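You operate a simulated robot arm through the tools that you are given. There is no shell and no other tool. Be economical: measure what you need, move in short steps, check, and stop when the job is done.

Carry out the task below with a simulated robot arm. There is one attempt and no reset: what you move stays moved.

## Task
Print the grey block from the small blue box.
Fine: lay the lid on the bench top meanwhile and put it back on the box; one print from the inked press; the block stays under the press.

The check looks at the end state, three seconds after you hand in, the way a careful person would. Anything else that was tipped, shoved, dropped, spilled or broken makes it a failure. Lids that push on must go on centred and level and be pressed home; caps that screw on are set level and turned clockwise until they are tight.

## Robot
A 6-joint arm with a two-finger parallel gripper, fixed in place. Base frame: the origin is at the foot of the arm, x ahead of it, y to its left, z up. Units: mm, degrees, N and s.
Its first joint turns from -70.0 to 70.0 degrees. Payload 1.9 kg.
The tool frame sits at the grasp point between the pads (the TCP): z along the fingers, y along the line on which they close. The tips reach 23 mm beyond it. Largest opening 94 mm; finger width 38, thickness 10; the body of the gripper, 54 by 96 mm, starts 39 mm behind the TCP.
Orientation is told as [roll, pitch, yaw] about the base's x, y, z axes, in that order, counted from this pose: with the fingers straight down and closing along the base's y, the tool's x points along the base's -x, its y along +y and its z along -z.

## Interface
- The arm moves only by the tool nudge_tool. Its argument "steps" is a list of rows, each an object (a shift or turn left out is 0, a gripper value left out holds the last) with "angular": the turn, a rotation vector about the tool's x, y, z in units of 180 degrees (1.0 is 180 degrees), a list of three; "slide": the shift along the tool's x, y, z in units of 100 mm (1.0 is 100 mm), a list of three; "fingers": the gripper command, from -1 (shut) to 1 (fully open), values between in proportion. In form: [{"angular": [wx, wy, wz], "slide": [dx, dy, dz], "fingers": fingers}, ...]. A call has 1 to 20 rows; each row is the pose to reach, as a shift and turn from the pose commanded when the call began, along the tool's axes at that moment. A call with a number of a shift or a turn outside -1 to 1 is refused whole. Each row takes 0.2 s and may step no farther than 50 mm and 8.6 degrees from the row before; otherwise, or with a gripper value out of range, the whole call is refused. Where a pose cannot be reached the arm comes as near as it can. A force on the tool above 60 N (or 10 N above the force at the start of the call, whichever is more), or a blocked arm, ends the call early, and 0.2 s more pass. Each finger travels about 108 mm/s and halts on what it meets, pressing with about 40 N; the grip force reading is that of the motor and also rises with nothing between the fingers. The clock runs only during rows and for 0.2 s after the last one: add rows that repeat a pose to give the fingers time. The reply holds the time, the measured pose of the TCP, the force on the tool along the base axes, the opening and the grip force, in the units named above and with some noise, and new pictures: "show" is both (left out), scene, wrist or none.
- Cameras (640 x 400 px; columns grow to the right, rows downward): "scene" is fixed at [17.7, 300.1, 408.6]; the picture's right is [-0.97, -0.22, 0.00], its down [-0.16, 0.69, -0.71] and it looks along [0.16, -0.69, -0.70] (base axes); focal length 214 px, centre (320, 200). "wrist" rides on the gripper at [87, 16, -74] in the tool frame; the picture's right is [-0.18, 0.98, 0.00], its down [-0.58, -0.11, -0.81] and it looks along [-0.79, -0.15, 0.59] (tool axes); focal length 243 px, centre (320, 200). There is no depth. A picture from a camera that has moved, and an enlarged one, comes with that camera's place and axes in the base frame and with its lens.
- close_up(camera, box): a new picture of the part [left, top, right, bottom] of that camera's present view, enlarged. The clock stands still meanwhile.
- close_job(): hands the job in; it is judged then, once.

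Go step by step. Nothing tells you positions but the pictures and the camera data: compare them with the known pose of the tool, close in by small moves and look again before you grip or let go. The budget is 120 turns and 200 pictures, counting those below and the enlarged ones. Unless the task says otherwise, let go and move clear before handing in, and close with one line.

The tools are called after ">>>" as name(argument=value, ...) on one line, values as JSON. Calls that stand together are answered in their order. nudge_tool: Moves the arm, as the interface text tells. Its arguments: {"type":"object","properties":{"steps":{"type":"array"},"show":{"type":"string","enum":["both","scene","wrist","none"]}},"required":["steps"]} The other tools are called the same way: close_up (camera, box) takes an enlarged picture of a part of a camera's view; close_job () hands the job in.

At the start:

```text
t: 0.0
eef_pos: [265.8, -111.4, 343.9]
tool_rot: [0.0, 0.1, -0.1]
contact_force: [0.0, 0.2, -0.9]
width: 93.9
grip_force: 0.0
```

scene: 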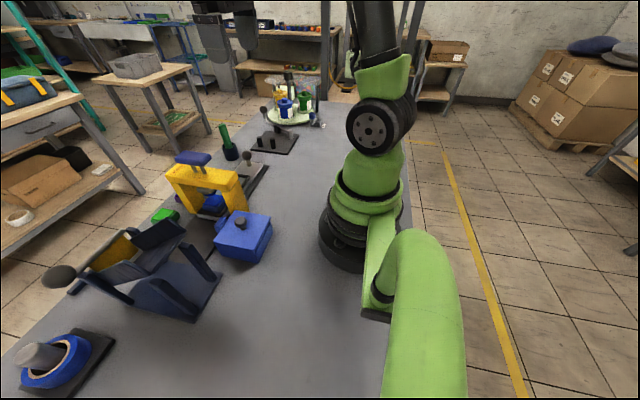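
wrist: 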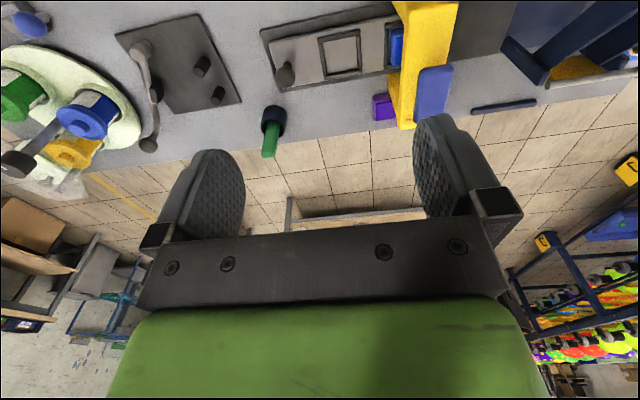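

I see a bench with a blue lidded box, a yellow press with a slide, and several other objects. I'll look closer before moving.

>>> close_up(camera="scene", box=[130, 80, 330, 280])

>>> close_up(camera="wrist", box=[240, 0, 560, 160])

>>> close_up(camera="scene", box=[0, 200, 240, 400])

>>> close_up(camera="wrist", box=[0, 0, 280, 200])

```text
2.00 times, centred on (230, 180) of scene
camera zoom: at [17.7, 300.1, 408.6], right [-0.97, -0.22, 0.0], down [-0.16, 0.69, -0.71], along [0.16, -0.69, -0.7], focal length 429 px, centre (500, 240)
```

zoom: 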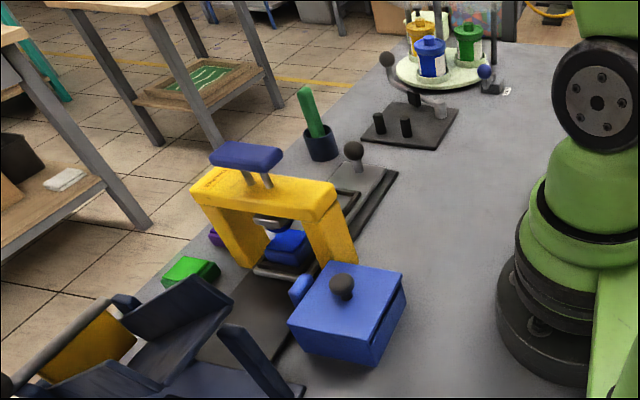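

```text
2.00 times, centred on (400, 80) of wrist
camera zoom: at [178.8, -96.0, 417.7], right [0.18, 0.98, 0.0], down [0.58, -0.11, 0.81], along [0.79, -0.15, -0.59], focal length 485 px, centre (160, 440)
```

zoom: 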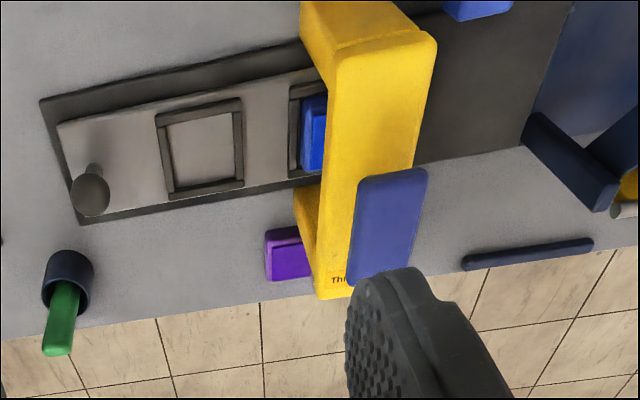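

```text
2.00 times, centred on (120, 300) of scene
camera zoom: at [17.7, 300.1, 408.6], right [-0.97, -0.22, 0.0], down [-0.16, 0.69, -0.71], along [0.16, -0.69, -0.7], focal length 429 px, centre (720, 0)
```

zoom: 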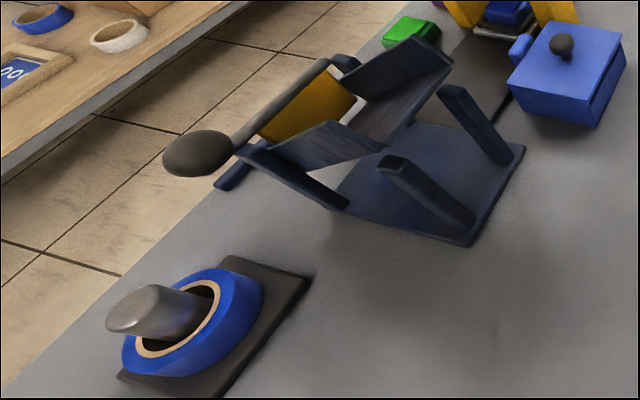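

```text
2.00 times, centred on (140, 100) of wrist
camera zoom: at [178.8, -96.0, 417.7], right [0.18, 0.98, 0.0], down [0.58, -0.11, 0.81], along [0.79, -0.15, -0.59], focal length 485 px, centre (680, 400)
```

zoom: 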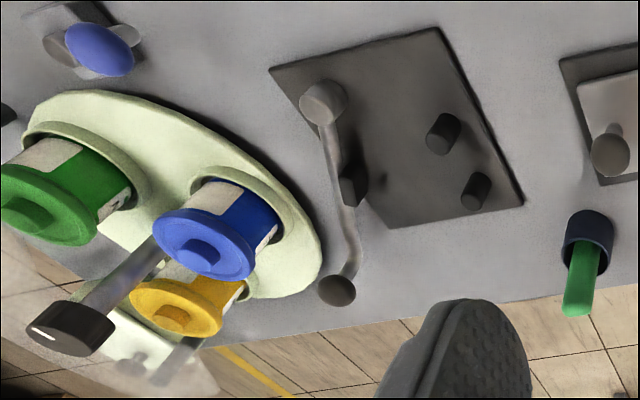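

The handle of the press triangulates to about (347, 3, 163), and the bench plate to z≈0. So the bench is near z=0, not the −640 quoted, and I'll trust the pictures. Next I'll shift the arm left and back for a better view of box and press.

>>> nudge_tool(steps=[{"slide": [0.3, 0.4, 0], "fingers": 1}, {"slide": [0.6, 0.8, 0]}, {"slide": [0.8, 1.2, 0]}, {"slide": [0.9, 1.5, 0]}, {"slide": [0.9, 1.5, 0]}])

```text
refused: 1.2 is not a number from -1 to 1
```

The call was refused because one shift went over 1. I'll send a shorter one.

>>> nudge_tool(steps=[{"slide": [0.25, 0.4, 0], "fingers": 1}, {"slide": [0.5, 0.8, 0]}, {"slide": [0.7, 1.0, 0]}, {"slide": [0.7, 1.0, 0]}])

```text
t: 1.0
eef_pos: [197.4, -10.0, 342.3]
tool_rot: [0.1, 0.0, -0.1]
contact_force: [0.6, -0.3, -1.2]
width: 94.2
grip_force: 0.1
camera wrist: at [110.6, 5.1, 417.7], right [0.19, 0.98, 0.0], down [0.58, -0.11, 0.81], along [0.79, -0.15, -0.59], focal length 243 px, centre (320, 200)
```

scene: 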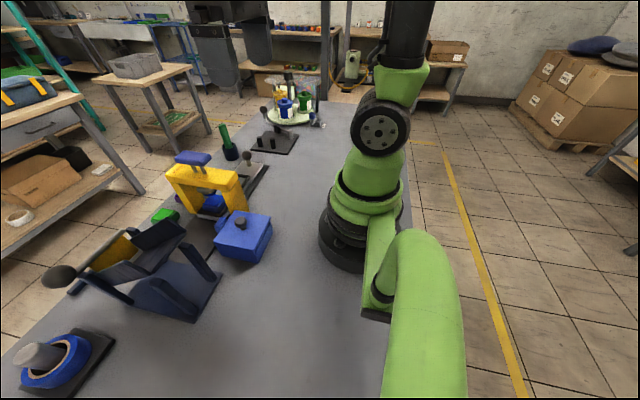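
wrist: 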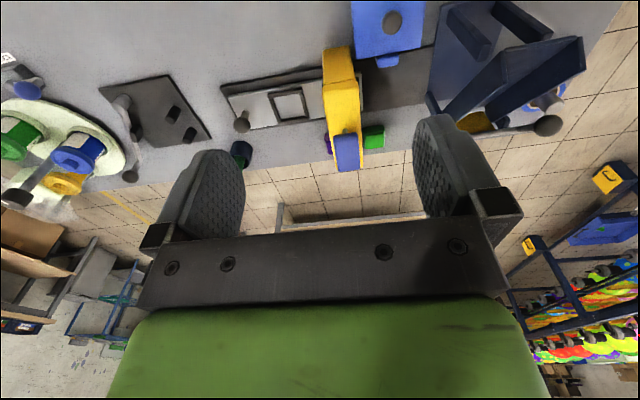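

The box, press and slide are all in the wrist view now. I'll enlarge the key areas.

>>> close_up(camera="wrist", box=[320, 0, 480, 100])

>>> close_up(camera="wrist", box=[210, 50, 450, 200])

>>> close_up(camera="scene", box=[150, 140, 280, 270])

```text
4.00 times, centred on (400, 50) of wrist
camera zoom: at [110.6, 5.1, 417.7], right [0.19, 0.98, 0.0], down [0.58, -0.11, 0.81], along [0.79, -0.15, -0.59], focal length 970 px, centre (0, 800)
```

zoom: 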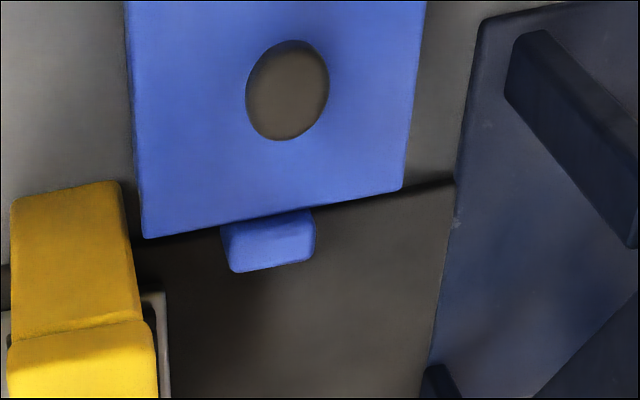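

```text
2.67 times, centred on (330, 125) of wrist
camera zoom: at [110.6, 5.1, 417.7], right [0.19, 0.98, 0.0], down [0.58, -0.11, 0.81], along [0.79, -0.15, -0.59], focal length 647 px, centre (293, 400)
```

zoom: 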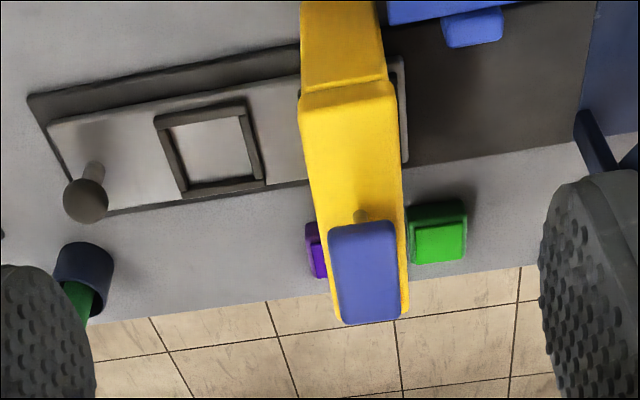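

```text
3.08 times, centred on (215, 205) of scene
camera zoom: at [17.6, 300.1, 408.6], right [-0.97, -0.22, 0.0], down [-0.16, 0.69, -0.71], along [0.16, -0.69, -0.7], focal length 660 px, centre (643, 185)
```

zoom: 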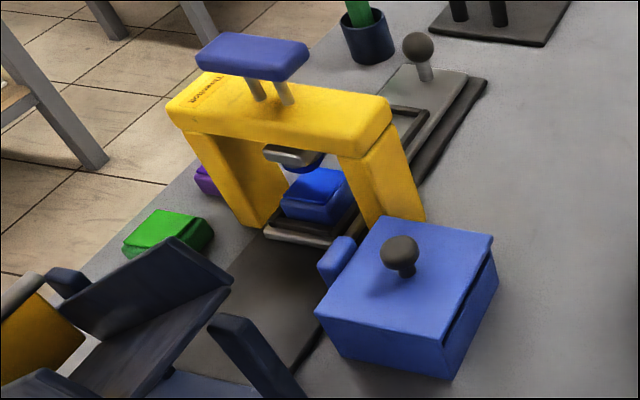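

The slide carries a blue ink pad, now under the press, and an empty nest on the −y side. I'll check the stamp face and the tab on the box.

>>> close_up(camera="scene", box=[190, 175, 240, 225])

>>> close_up(camera="scene", box=[205, 200, 285, 270])

```text
8.00 times, centred on (215, 200) of scene
camera zoom: at [17.6, 300.1, 408.6], right [-0.97, -0.22, 0.0], down [-0.16, 0.69, -0.71], along [0.16, -0.69, -0.7], focal length 1716 px, centre (1160, 200)
```

zoom: 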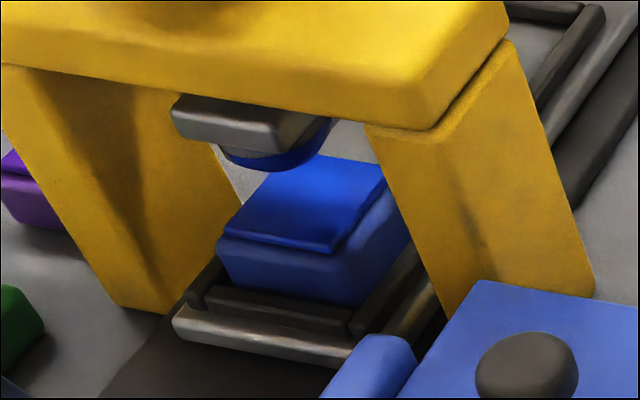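

```text
5.71 times, centred on (245, 235) of scene
camera zoom: at [17.6, 300.1, 408.6], right [-0.97, -0.22, 0.0], down [-0.16, 0.69, -0.71], along [0.16, -0.69, -0.7], focal length 1226 px, centre (749, 0)
```

zoom: 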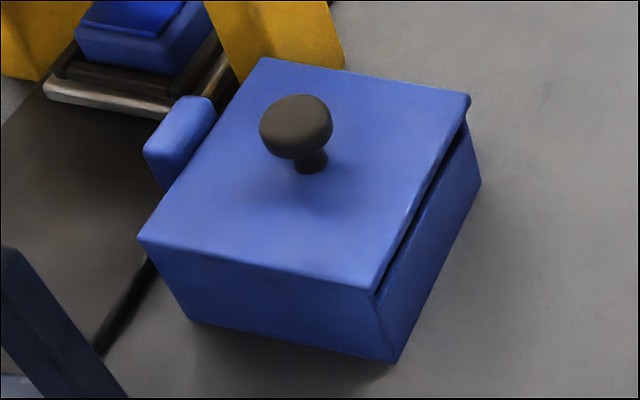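

The stamp face shows blue. The box lid is about 90 mm square, centred near (237, 64) with its top at z≈47, and its knob is near (237, 68, 65). I'll approach above the knob.

>>> nudge_tool(steps=[{"slide": [-0.2, 0.4, 0], "fingers": 0.2}, {"slide": [-0.4, 0.77, 0.1]}, {"slide": [-0.4, 0.77, 0.5]}, {"slide": [-0.4, 0.77, 0.9]}, {"slide": [-0.4, 0.77, 1.0]}, {"slide": [-0.4, 0.77, 1.0]}])

```text
t: 2.4
eef_pos: [235.5, 65.8, 242.0]
tool_rot: [-0.1, -0.1, -0.1]
contact_force: [0.6, -0.2, 0.6]
width: 56.5
grip_force: 0.1
camera wrist: at [148.8, 80.9, 317.0], right [0.19, 0.98, 0.0], down [0.58, -0.11, 0.81], along [0.79, -0.15, -0.59], focal length 243 px, centre (320, 200)
```

scene: 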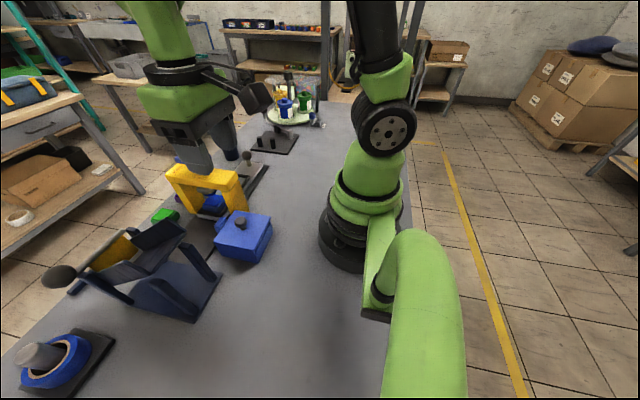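
wrist: 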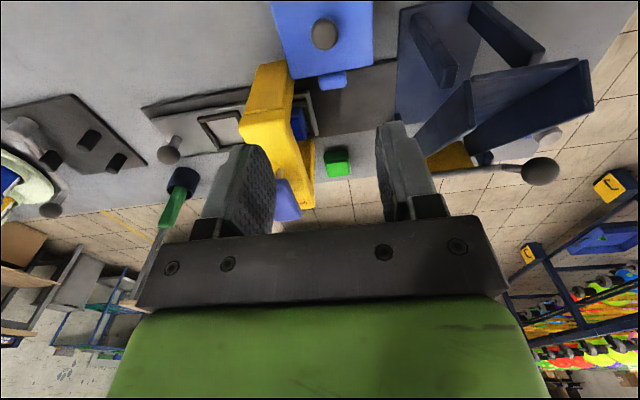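

The knob lies at (237, 67), which matches the tool position. I'll descend and look again.

>>> nudge_tool(steps=[{"slide": [-0.015, 0.01, 0.4]}, {"slide": [-0.015, 0.01, 0.8]}, {"slide": [-0.015, 0.01, 1.0]}, {"slide": [-0.015, 0.01, 1.0]}])

>>> close_up(camera="scene", box=[180, 160, 300, 280])

```text
t: 3.4
eef_pos: [236.2, 67.6, 144.7]
tool_rot: [0.1, 0.0, -0.1]
contact_force: [0.2, -0.1, -0.1]
width: 56.2
grip_force: 0.1
camera wrist: at [150.1, 82.4, 218.3], right [0.19, 0.98, 0.0], down [0.58, -0.11, 0.81], along [0.79, -0.15, -0.59], focal length 243 px, centre (320, 200)
```

scene: 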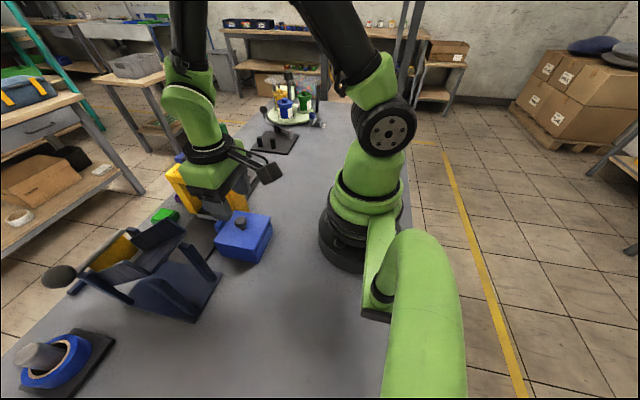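
wrist: 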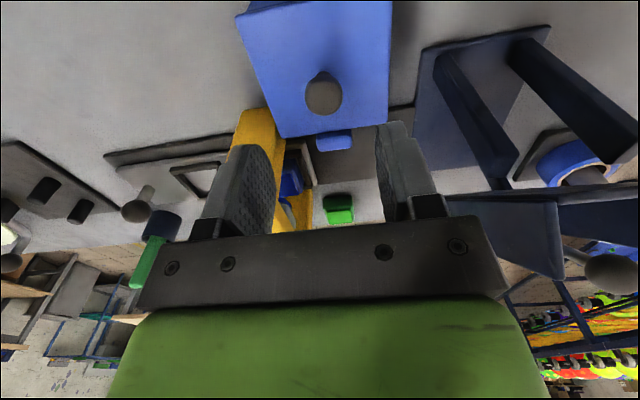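

```text
3.33 times, centred on (240, 220) of scene
camera zoom: at [17.7, 300.1, 408.6], right [-0.97, -0.22, 0.0], down [-0.16, 0.69, -0.71], along [0.16, -0.69, -0.7], focal length 715 px, centre (587, 133)
```

zoom: 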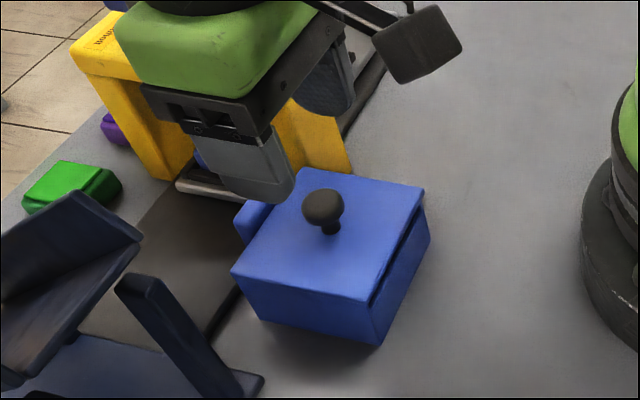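

The knob is confirmed at about (236, 68, 66). I'll descend to z≈78 and close on it.

>>> nudge_tool(steps=[{"slide": [0, 0, 0.35]}, {"slide": [0, 0, 0.6]}, {"slide": [0, 0, 0.67]}, {"slide": [0, 0, 0.67]}])

>>> close_up(camera="scene", box=[190, 170, 290, 270])

```text
t: 4.2
eef_pos: [238.3, 66.9, 78.0]
tool_rot: [0.0, -0.2, -0.1]
contact_force: [-5.7, -0.6, 28.9]
width: 56.4
grip_force: 0.1
stopped in row 4: the force on the tool passed its limit (the readings are from after the stop); the commanded pose is now the measured one
camera wrist: at [150.9, 82.4, 152.8], right [0.18, 0.98, 0.0], down [0.58, -0.11, 0.81], along [0.79, -0.15, -0.59], focal length 243 px, centre (320, 200)
```

scene: 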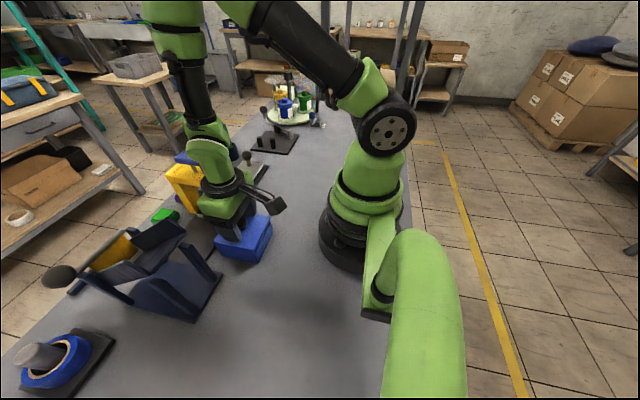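
wrist: 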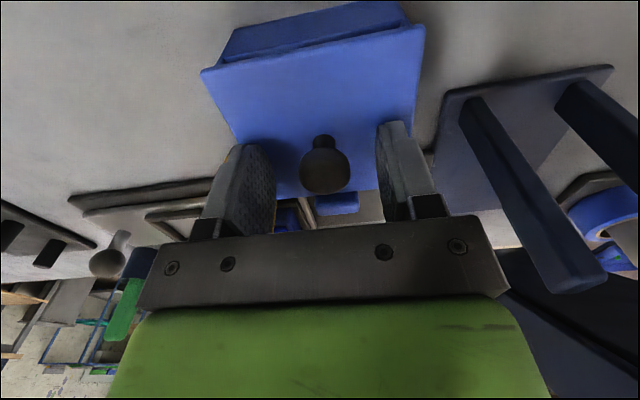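

```text
4.00 times, centred on (240, 220) of scene
camera zoom: at [17.6, 300.1, 408.6], right [-0.97, -0.22, 0.0], down [-0.16, 0.69, -0.71], along [0.16, -0.69, -0.7], focal length 858 px, centre (640, 120)
```

zoom: 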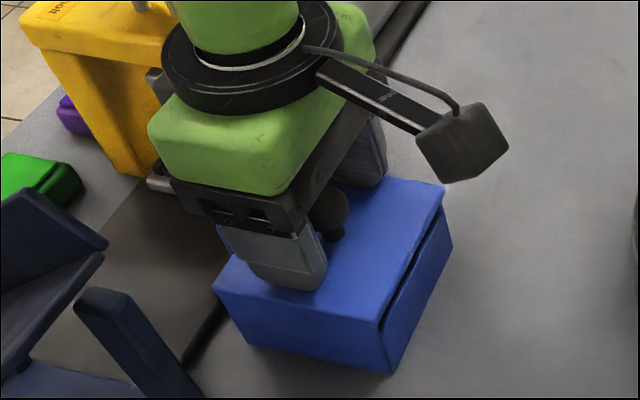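

Contact came at z=78, so the lid top is at about z=55. Intersecting the two wrist views puts the knob at about (231, 69, 77). I'll raise 4 mm, shift over it and grip.

>>> nudge_tool(steps=[{"slide": [0, 0, -0.06]}, {"slide": [0.065, 0.02, -0.05]}, {"slide": [0.065, 0.02, -0.05], "fingers": -0.3}, {"slide": [0.065, 0.02, -0.05], "fingers": -1}, {"slide": [0.065, 0.02, -0.05], "fingers": -1}, {"slide": [0.065, 0.02, -0.05], "fingers": -1}])

>>> close_up(camera="scene", box=[190, 170, 290, 270])

```text
t: 5.6
eef_pos: [230.8, 69.9, 82.1]
tool_rot: [0.0, 0.0, 0.0]
contact_force: [-0.9, 0.4, -0.7]
width: 22.4
grip_force: 39.9
camera wrist: at [143.9, 84.2, 156.9], right [0.18, 0.98, 0.0], down [0.58, -0.11, 0.81], along [0.79, -0.15, -0.59], focal length 243 px, centre (320, 200)
```

scene: 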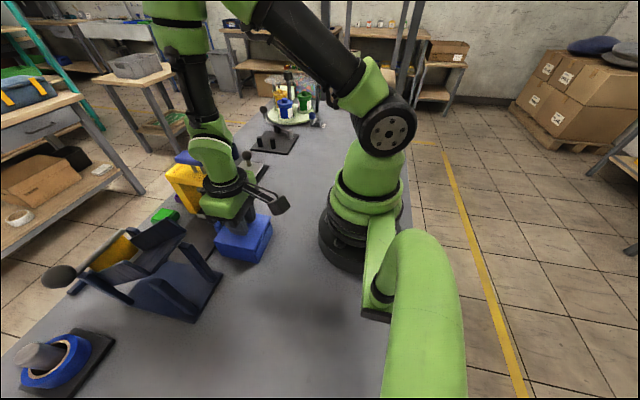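
wrist: 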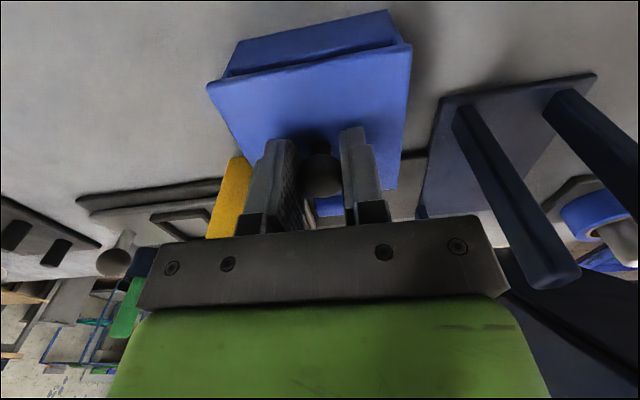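

```text
4.00 times, centred on (240, 220) of scene
camera zoom: at [17.7, 300.1, 408.6], right [-0.97, -0.22, 0.0], down [-0.16, 0.69, -0.71], along [0.16, -0.69, -0.7], focal length 858 px, centre (640, 120)
```

zoom: 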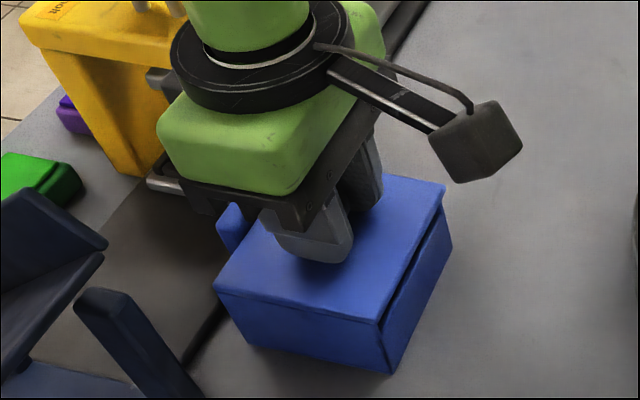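

The knob is gripped at 22 mm. I'll lift gently.

>>> nudge_tool(steps=[{"slide": [0, 0, -0.04]}, {"slide": [0, 0, -0.1]}, {"slide": [0, 0, -0.2]}, {"slide": [0, 0, -0.3]}, {"slide": [0, 0, -0.3]}])

>>> close_up(camera="scene", box=[190, 160, 290, 270])

```text
t: 6.8
eef_pos: [229.2, 69.4, 112.4]
tool_rot: [0.0, -0.1, 0.0]
contact_force: [-0.2, -0.8, 0.1]
width: 22.2
grip_force: 39.9
camera wrist: at [143.4, 84.6, 186.9], right [0.18, 0.98, 0.0], down [0.58, -0.11, 0.81], along [0.79, -0.15, -0.59], focal length 243 px, centre (320, 200)
```

scene: 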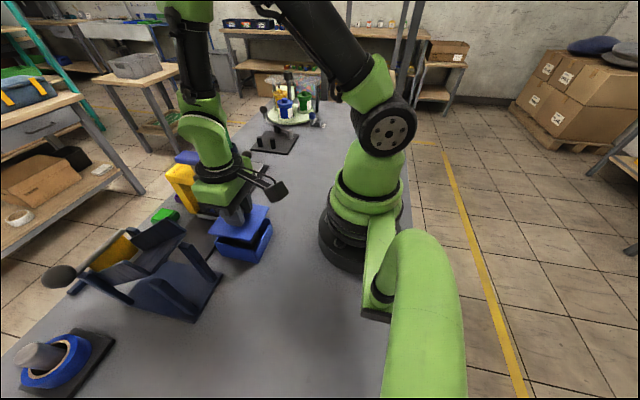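
wrist: 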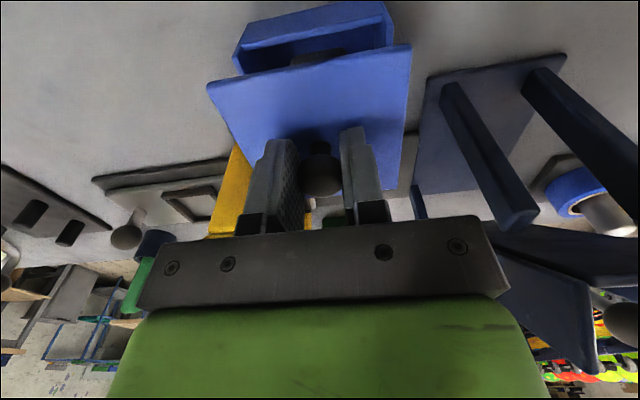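

```text
3.64 times, centred on (240, 215) of scene
camera zoom: at [17.7, 300.1, 408.6], right [-0.97, -0.22, 0.0], down [-0.16, 0.69, -0.71], along [0.16, -0.69, -0.7], focal length 780 px, centre (611, 146)
```

zoom: 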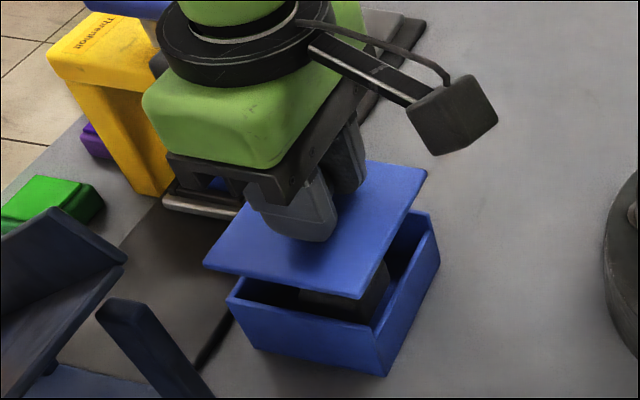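

The lid is off. I'll raise it and carry it over to the empty bench on the −y side.

>>> nudge_tool(steps=[{"slide": [0, 0, -0.35]}, {"slide": [0.05, -0.1, -0.6]}, {"slide": [0.15, -0.5, -0.6]}, {"slide": [0.2, -0.8, -0.6]}, {"slide": [0.2, -1.0, -0.6]}, {"slide": [0.2, -1.0, -0.6]}], show="none")

>>> nudge_tool(steps=[{"slide": [0, -0.3, 0]}, {"slide": [0, -0.5, 0.2]}, {"slide": [0, -0.5, 0.5]}, {"slide": [0, -0.5, 0.8]}, {"slide": [0, -0.5, 0.8]}])

>>> close_up(camera="scene", box=[200, 120, 320, 270])

```text
t: 8.2
eef_pos: [209.9, -30.1, 173.6]
tool_rot: [0.0, -0.1, 0.1]
contact_force: [-0.8, -0.1, -0.1]
width: 22.5
grip_force: 40.4
```

```text
t: 9.4
eef_pos: [210.4, -78.6, 94.2]
tool_rot: [0.0, -0.1, -0.1]
contact_force: [-0.7, 0.2, -0.3]
width: 22.6
grip_force: 40.1
camera wrist: at [123.4, -64.2, 167.9], right [0.19, 0.98, 0.0], down [0.58, -0.11, 0.81], along [0.79, -0.15, -0.59], focal length 243 px, centre (320, 200)
```

scene: 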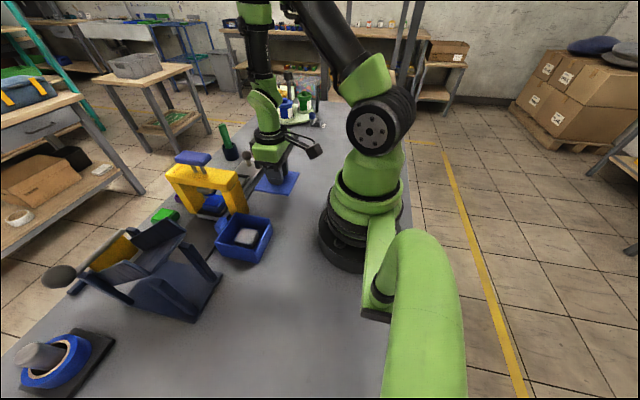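
wrist: 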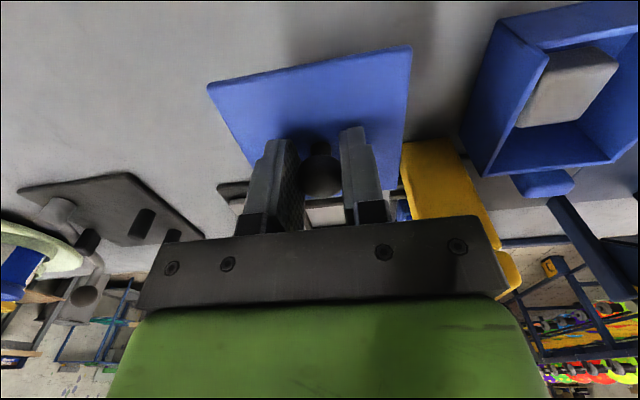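

```text
2.67 times, centred on (260, 195) of scene
camera zoom: at [17.7, 300.1, 408.6], right [-0.97, -0.22, 0.0], down [-0.16, 0.69, -0.71], along [0.16, -0.69, -0.7], focal length 572 px, centre (480, 213)
```

zoom: 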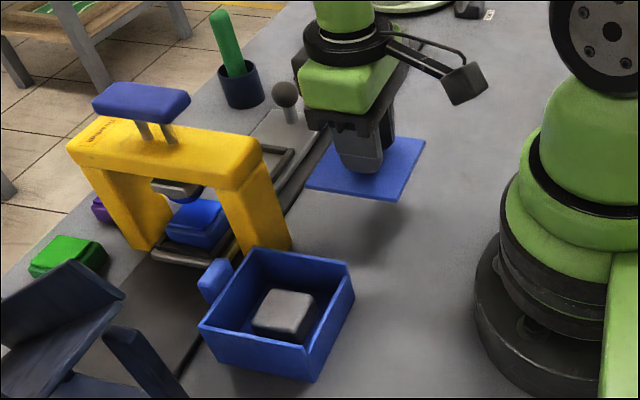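

The block sits centrally in the open box. I'll lower the lid slowly to the bench.

>>> nudge_tool(steps=[{"slide": [0, 0, 0.3]}, {"slide": [0, 0, 0.45]}, {"slide": [0, 0, 0.49]}, {"slide": [0, 0, 0.52]}, {"slide": [0, 0, 0.55]}, {"slide": [0, 0, 0.58]}, {"slide": [0, 0, 0.61]}, {"slide": [0, 0, 0.64]}])

>>> close_up(camera="scene", box=[220, 130, 320, 230])

```text
t: 11.0
eef_pos: [212.6, -82.0, 34.9]
tool_rot: [0.1, -0.1, 0.0]
contact_force: [-3.0, 0.9, 19.2]
width: 22.2
grip_force: 40.1
stopped in row 7: the force on the tool passed its limit (the readings are from after the stop); the commanded pose is now the measured one
camera wrist: at [124.8, -66.1, 108.8], right [0.18, 0.98, 0.0], down [0.58, -0.11, 0.81], along [0.79, -0.15, -0.59], focal length 243 px, centre (320, 200)
```

scene: 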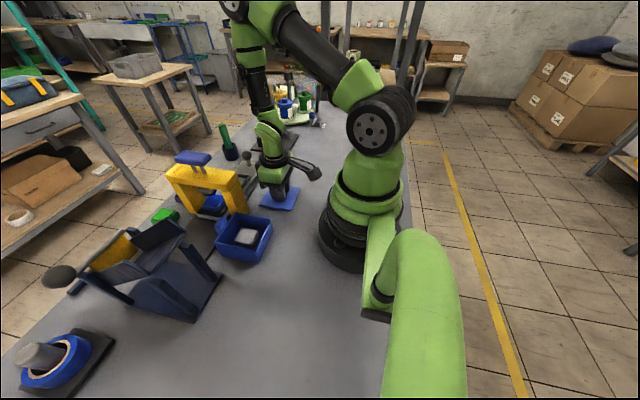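
wrist: 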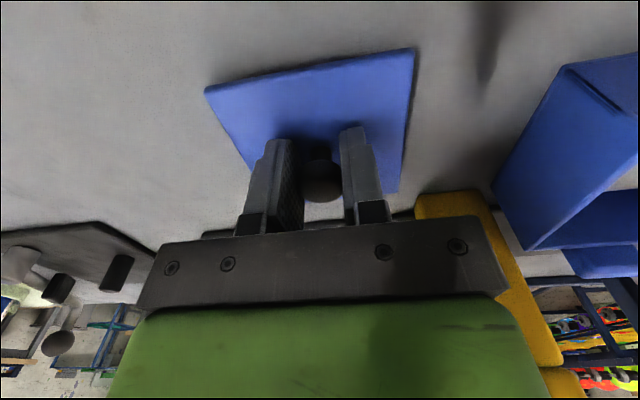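

```text
4.00 times, centred on (270, 180) of scene
camera zoom: at [17.6, 300.1, 408.6], right [-0.97, -0.22, 0.0], down [-0.16, 0.69, -0.71], along [0.16, -0.69, -0.7], focal length 858 px, centre (520, 280)
```

zoom: 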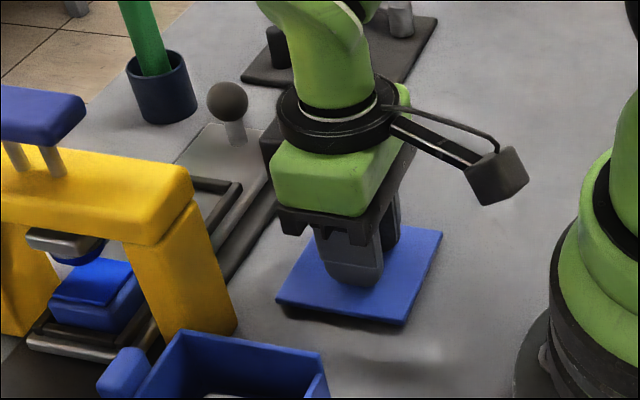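

The lid is resting on the bench, with contact at z≈35. I'll release it and rise.

>>> nudge_tool(steps=[{"fingers": -0.2}, {"fingers": 0.2}, {"fingers": 0.2}, {"slide": [0, 0, -0.4]}, {"slide": [0, 0, -0.8]}, {"slide": [0, 0, -0.95]}, {"slide": [0, 0, -0.95]}])

>>> close_up(camera="scene", box=[200, 160, 300, 260])

```text
t: 12.6
eef_pos: [214.1, -80.6, 129.7]
tool_rot: [0.1, -0.2, 0.1]
contact_force: [-0.3, 0.6, 0.5]
width: 56.3
grip_force: 0.0
camera wrist: at [126.5, -65.7, 204.3], right [0.18, 0.98, 0.0], down [0.58, -0.11, 0.81], along [0.79, -0.15, -0.59], focal length 243 px, centre (320, 200)
```

scene: 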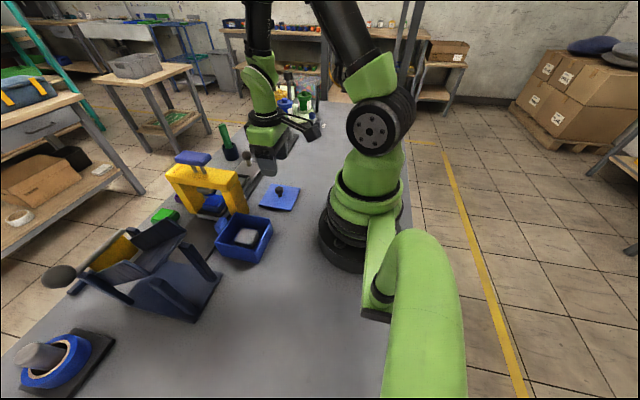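
wrist: 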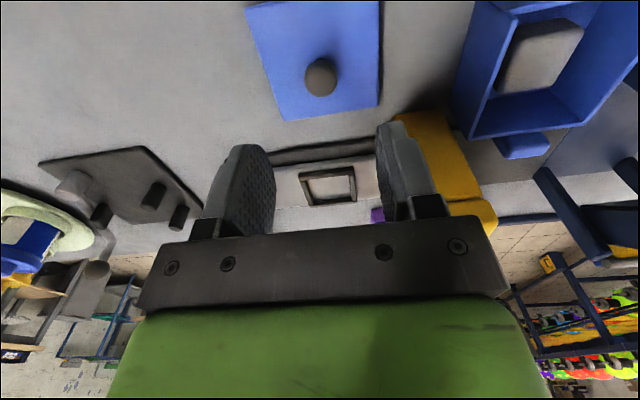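

```text
4.00 times, centred on (250, 210) of scene
camera zoom: at [17.7, 300.1, 408.6], right [-0.97, -0.22, 0.0], down [-0.16, 0.69, -0.71], along [0.16, -0.69, -0.7], focal length 858 px, centre (600, 160)
```

zoom: 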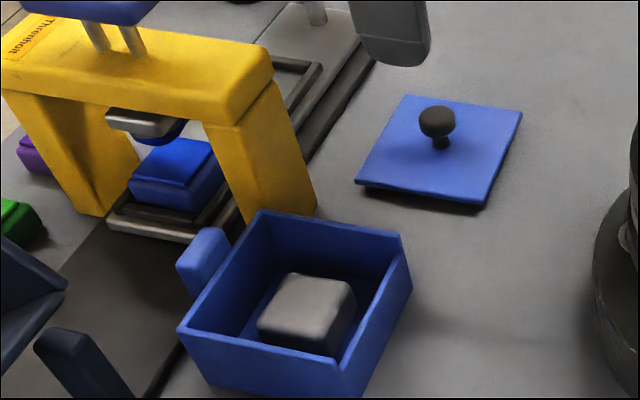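

The lid lies flat on the bench. I'll move above the block at about (231, 70) for a closer look.

>>> nudge_tool(steps=[{"slide": [0, 0.3, -0.2]}, {"slide": [-0.1, 0.7, -0.2]}, {"slide": [-0.15, 1.0, -0.2]}, {"slide": [-0.15, 1.0, -0.2]}], show="none")

>>> nudge_tool(steps=[{"slide": [0, 0.3, 0.05]}, {"slide": [0, 0.5, 0.1]}, {"slide": [0, 0.5, 0.2]}, {"slide": [0, 0.5, 0.2]}])

>>> close_up(camera="wrist", box=[220, 0, 420, 200])

>>> close_up(camera="scene", box=[200, 180, 280, 260])

```text
t: 13.6
eef_pos: [228.3, 18.8, 148.5]
tool_rot: [0.0, -0.2, -0.1]
contact_force: [-1.1, 0.1, 0.5]
width: 56.3
grip_force: 0.1
```

```text
t: 14.6
eef_pos: [225.5, 68.5, 129.9]
tool_rot: [0.0, -0.2, -0.1]
contact_force: [-0.3, -1.1, 0.5]
width: 56.2
grip_force: 0.0
camera wrist: at [140.1, 84.4, 203.9], right [0.19, 0.98, 0.0], down [0.58, -0.11, 0.81], along [0.79, -0.15, -0.59], focal length 243 px, centre (320, 200)
```

scene: 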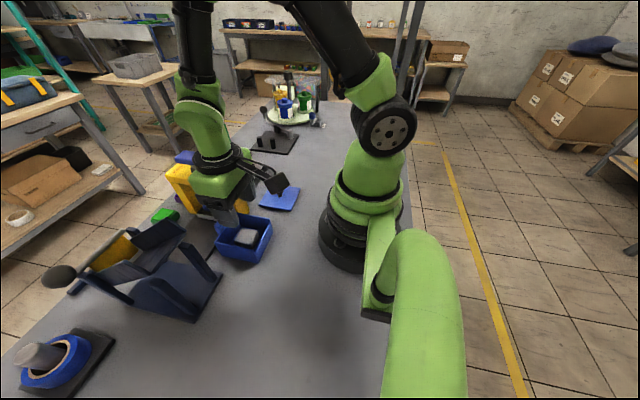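
wrist: 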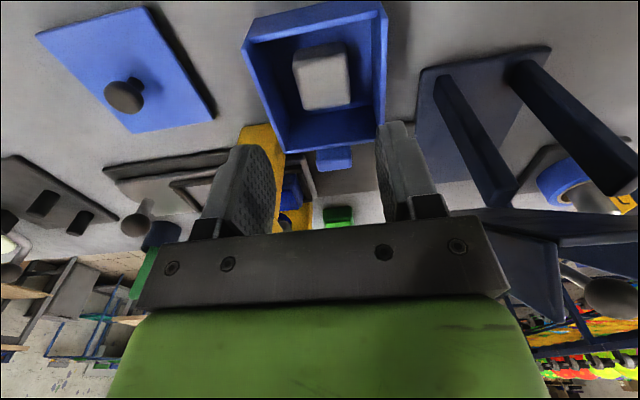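

```text
2.00 times, centred on (320, 100) of wrist
camera zoom: at [140.1, 84.4, 203.9], right [0.19, 0.98, 0.0], down [0.58, -0.11, 0.81], along [0.79, -0.15, -0.59], focal length 485 px, centre (320, 400)
```

zoom: 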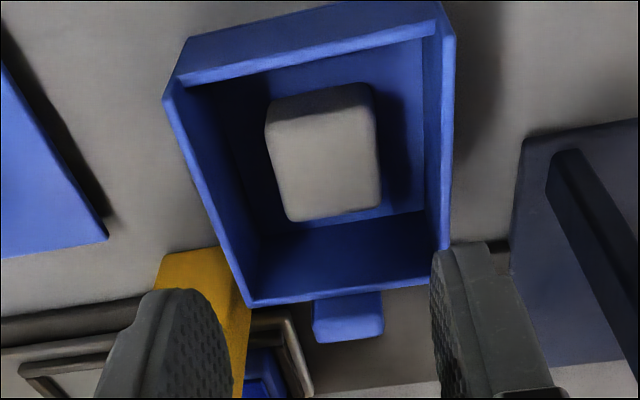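

```text
5.00 times, centred on (240, 220) of scene
camera zoom: at [17.7, 300.1, 408.6], right [-0.97, -0.22, 0.0], down [-0.16, 0.69, -0.71], along [0.16, -0.69, -0.7], focal length 1072 px, centre (720, 100)
```

zoom: 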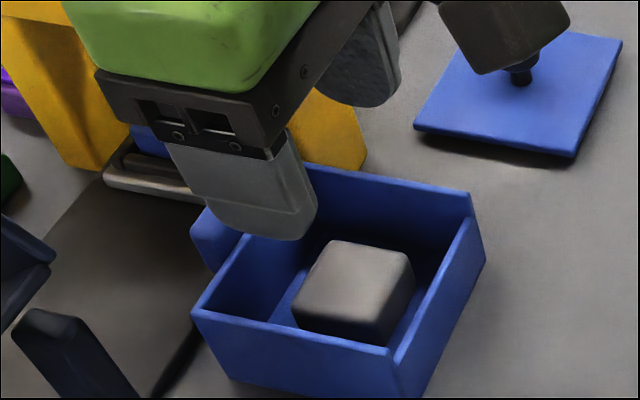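

The block is about 40 mm across, centred near (229, 70.5), with its top at z≈29. The gap to the box walls is about 18 mm each side. I'll narrow the fingers to ~50 mm and descend halfway to check.

>>> nudge_tool(steps=[{"slide": [-0.035, 0.017, 0.1], "fingers": 0.06}, {"slide": [-0.035, 0.017, 0.3], "fingers": 0.06}, {"slide": [-0.035, 0.017, 0.5]}, {"slide": [-0.035, 0.017, 0.5]}])

>>> close_up(camera="wrist", box=[220, 60, 420, 240])

>>> close_up(camera="scene", box=[200, 180, 280, 260])

```text
t: 15.6
eef_pos: [230.5, 70.2, 79.5]
tool_rot: [0.1, -0.2, -0.1]
contact_force: [0.3, 0.5, 0.1]
width: 49.6
grip_force: 0.0
camera wrist: at [144.6, 86.2, 153.8], right [0.19, 0.98, 0.0], down [0.58, -0.11, 0.81], along [0.79, -0.15, -0.59], focal length 243 px, centre (320, 200)
```

scene: 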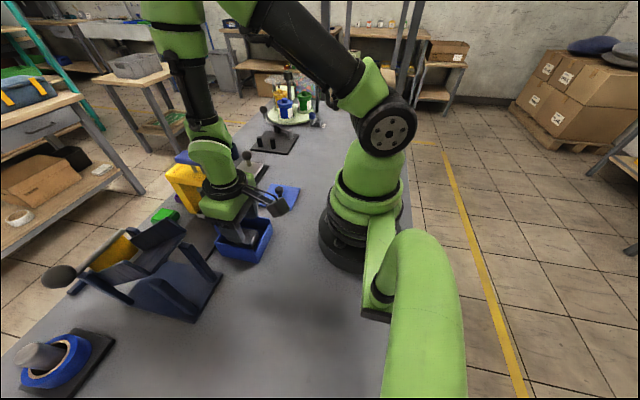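
wrist: 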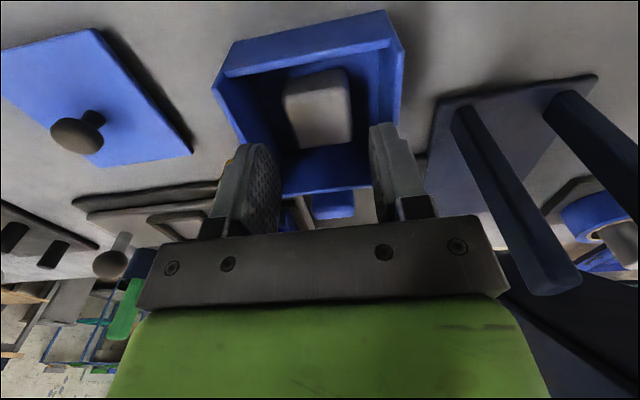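

```text
2.22 times, centred on (320, 150) of wrist
camera zoom: at [144.6, 86.2, 153.8], right [0.19, 0.98, 0.0], down [0.58, -0.11, 0.81], along [0.79, -0.15, -0.59], focal length 539 px, centre (320, 311)
```

zoom: 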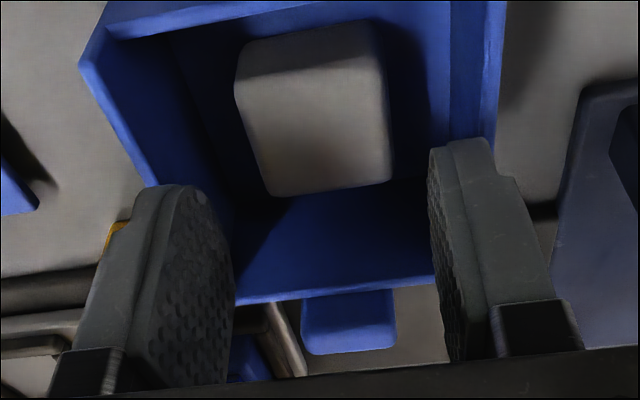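

```text
5.00 times, centred on (240, 220) of scene
camera zoom: at [17.7, 300.1, 408.6], right [-0.97, -0.22, 0.0], down [-0.16, 0.69, -0.71], along [0.16, -0.69, -0.7], focal length 1072 px, centre (720, 100)
```

zoom: 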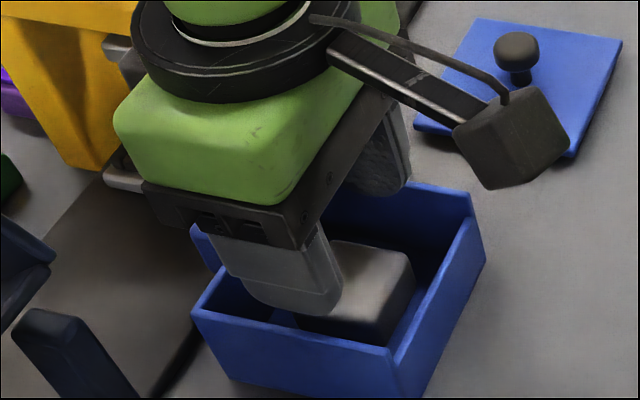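

Block and fingers line up: its top centre is at about (230, 70.5). I'll descend to z≈31 and grip.

>>> nudge_tool(steps=[{"slide": [0, 0, 0.15]}, {"slide": [0, 0, 0.25]}, {"slide": [0, 0, 0.35]}, {"slide": [0, 0, 0.44]}, {"slide": [0, 0, 0.48]}, {"slide": [0, 0, 0.48]}])

>>> close_up(camera="scene", box=[200, 180, 280, 260])

```text
t: 17.0
eef_pos: [230.1, 70.8, 30.8]
tool_rot: [0.0, -0.2, 0.0]
contact_force: [-0.6, 0.4, -1.1]
width: 49.3
grip_force: 0.2
camera wrist: at [143.4, 85.8, 104.8], right [0.18, 0.98, 0.0], down [0.58, -0.11, 0.81], along [0.79, -0.15, -0.59], focal length 243 px, centre (320, 200)
```

scene: 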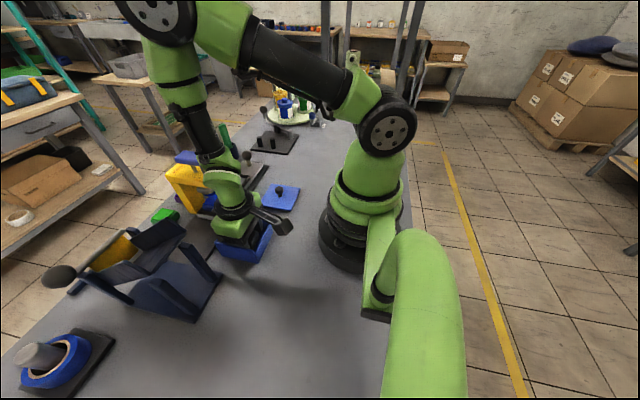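
wrist: 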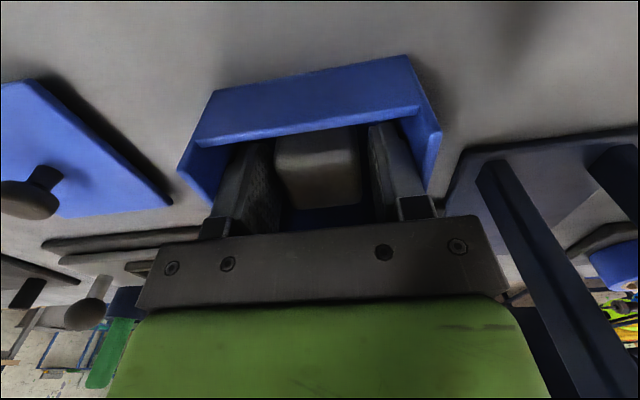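

```text
5.00 times, centred on (240, 220) of scene
camera zoom: at [17.7, 300.1, 408.6], right [-0.97, -0.22, 0.0], down [-0.16, 0.69, -0.71], along [0.16, -0.69, -0.7], focal length 1072 px, centre (720, 100)
```

zoom: 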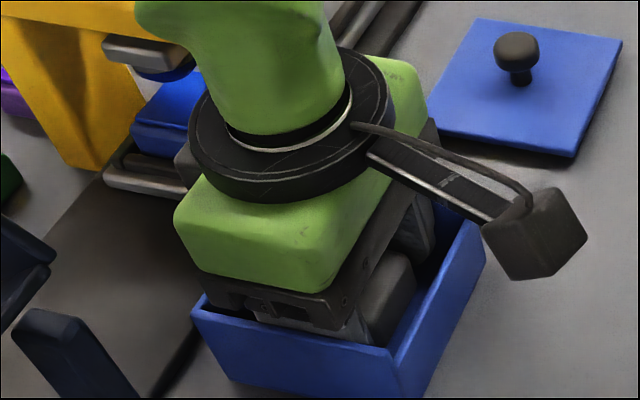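

The fingers straddle the block. I'll close on it, then lift slightly.

>>> nudge_tool(steps=[{"fingers": -0.2}, {"fingers": -1}, {"fingers": -1}, {"slide": [0, 0, -0.1]}, {"slide": [0, 0, -0.4]}, {"slide": [0, 0, -0.7]}, {"slide": [0, 0, -0.9]}, {"slide": [0, 0, -0.9]}])

>>> close_up(camera="scene", box=[190, 160, 290, 260])

```text
t: 18.8
eef_pos: [229.8, 70.5, 120.6]
tool_rot: [0.0, -0.2, -0.2]
contact_force: [0.5, -0.1, -0.2]
width: 38.8
grip_force: 39.8
camera wrist: at [143.3, 85.4, 195.2], right [0.19, 0.98, 0.0], down [0.58, -0.11, 0.81], along [0.79, -0.15, -0.59], focal length 243 px, centre (320, 200)
```

scene: 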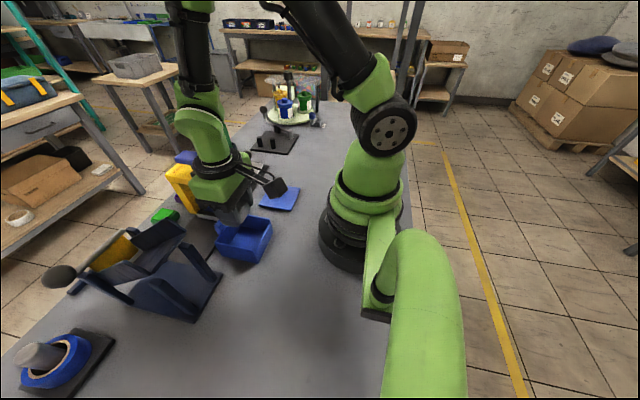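
wrist: 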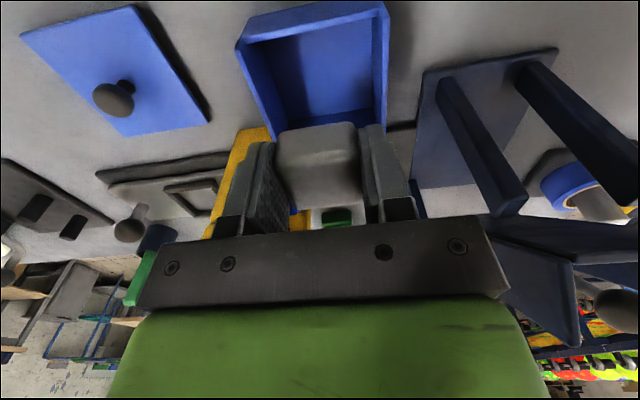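

```text
4.00 times, centred on (240, 210) of scene
camera zoom: at [17.7, 300.1, 408.6], right [-0.97, -0.22, 0.0], down [-0.16, 0.69, -0.71], along [0.16, -0.69, -0.7], focal length 858 px, centre (640, 160)
```

zoom: 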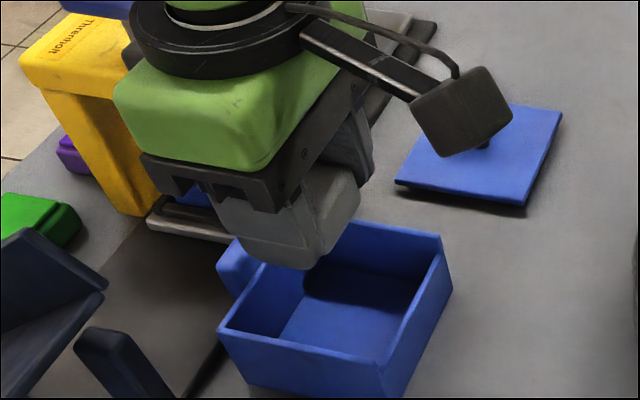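

The block is held at 38.8 mm and centred in the grip. I'll carry it clear of the press to the −y side, heading for the nest at about (357, −99).

>>> nudge_tool(steps=[{"slide": [0.05, -0.1, -0.35]}, {"slide": [0.1, -0.5, -0.5]}, {"slide": [0.1, -0.9, -0.5]}, {"slide": [0.1, -1.0, -0.5]}], show="none")

>>> nudge_tool(steps=[{"slide": [0, -0.4, 0]}, {"slide": [-0.1, -0.7, 0]}, {"slide": [-0.5, -0.7, 0]}, {"slide": [-0.9, -0.7, 0]}, {"slide": [-0.9, -0.7, 0]}])

>>> close_up(camera="wrist", box=[160, 0, 480, 200])

```text
t: 19.8
eef_pos: [219.6, -30.3, 171.2]
tool_rot: [-0.1, -0.1, 0.0]
contact_force: [0.4, 0.5, -1.5]
width: 38.8
grip_force: 40.3
```

```text
t: 21.0
eef_pos: [310.4, -99.9, 171.5]
tool_rot: [0.0, -0.1, -0.1]
contact_force: [0.8, 0.7, 0.2]
width: 39.2
grip_force: 40.0
camera wrist: at [223.6, -83.2, 244.8], right [0.18, 0.98, 0.0], down [0.58, -0.11, 0.81], along [0.79, -0.15, -0.59], focal length 243 px, centre (320, 200)
```

scene: 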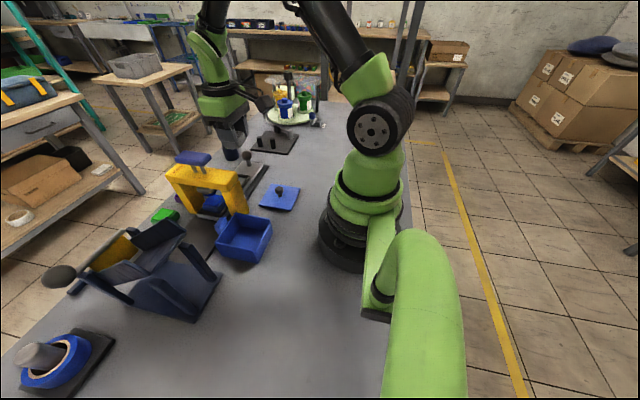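
wrist: 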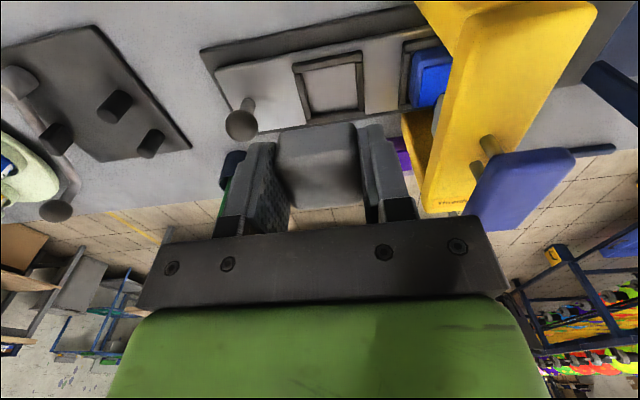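

```text
2.00 times, centred on (320, 100) of wrist
camera zoom: at [223.6, -83.2, 244.8], right [0.18, 0.98, 0.0], down [0.58, -0.11, 0.81], along [0.79, -0.15, -0.59], focal length 485 px, centre (320, 400)
```

zoom: 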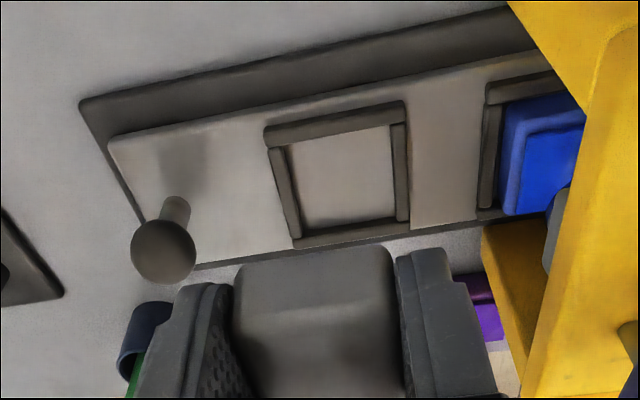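

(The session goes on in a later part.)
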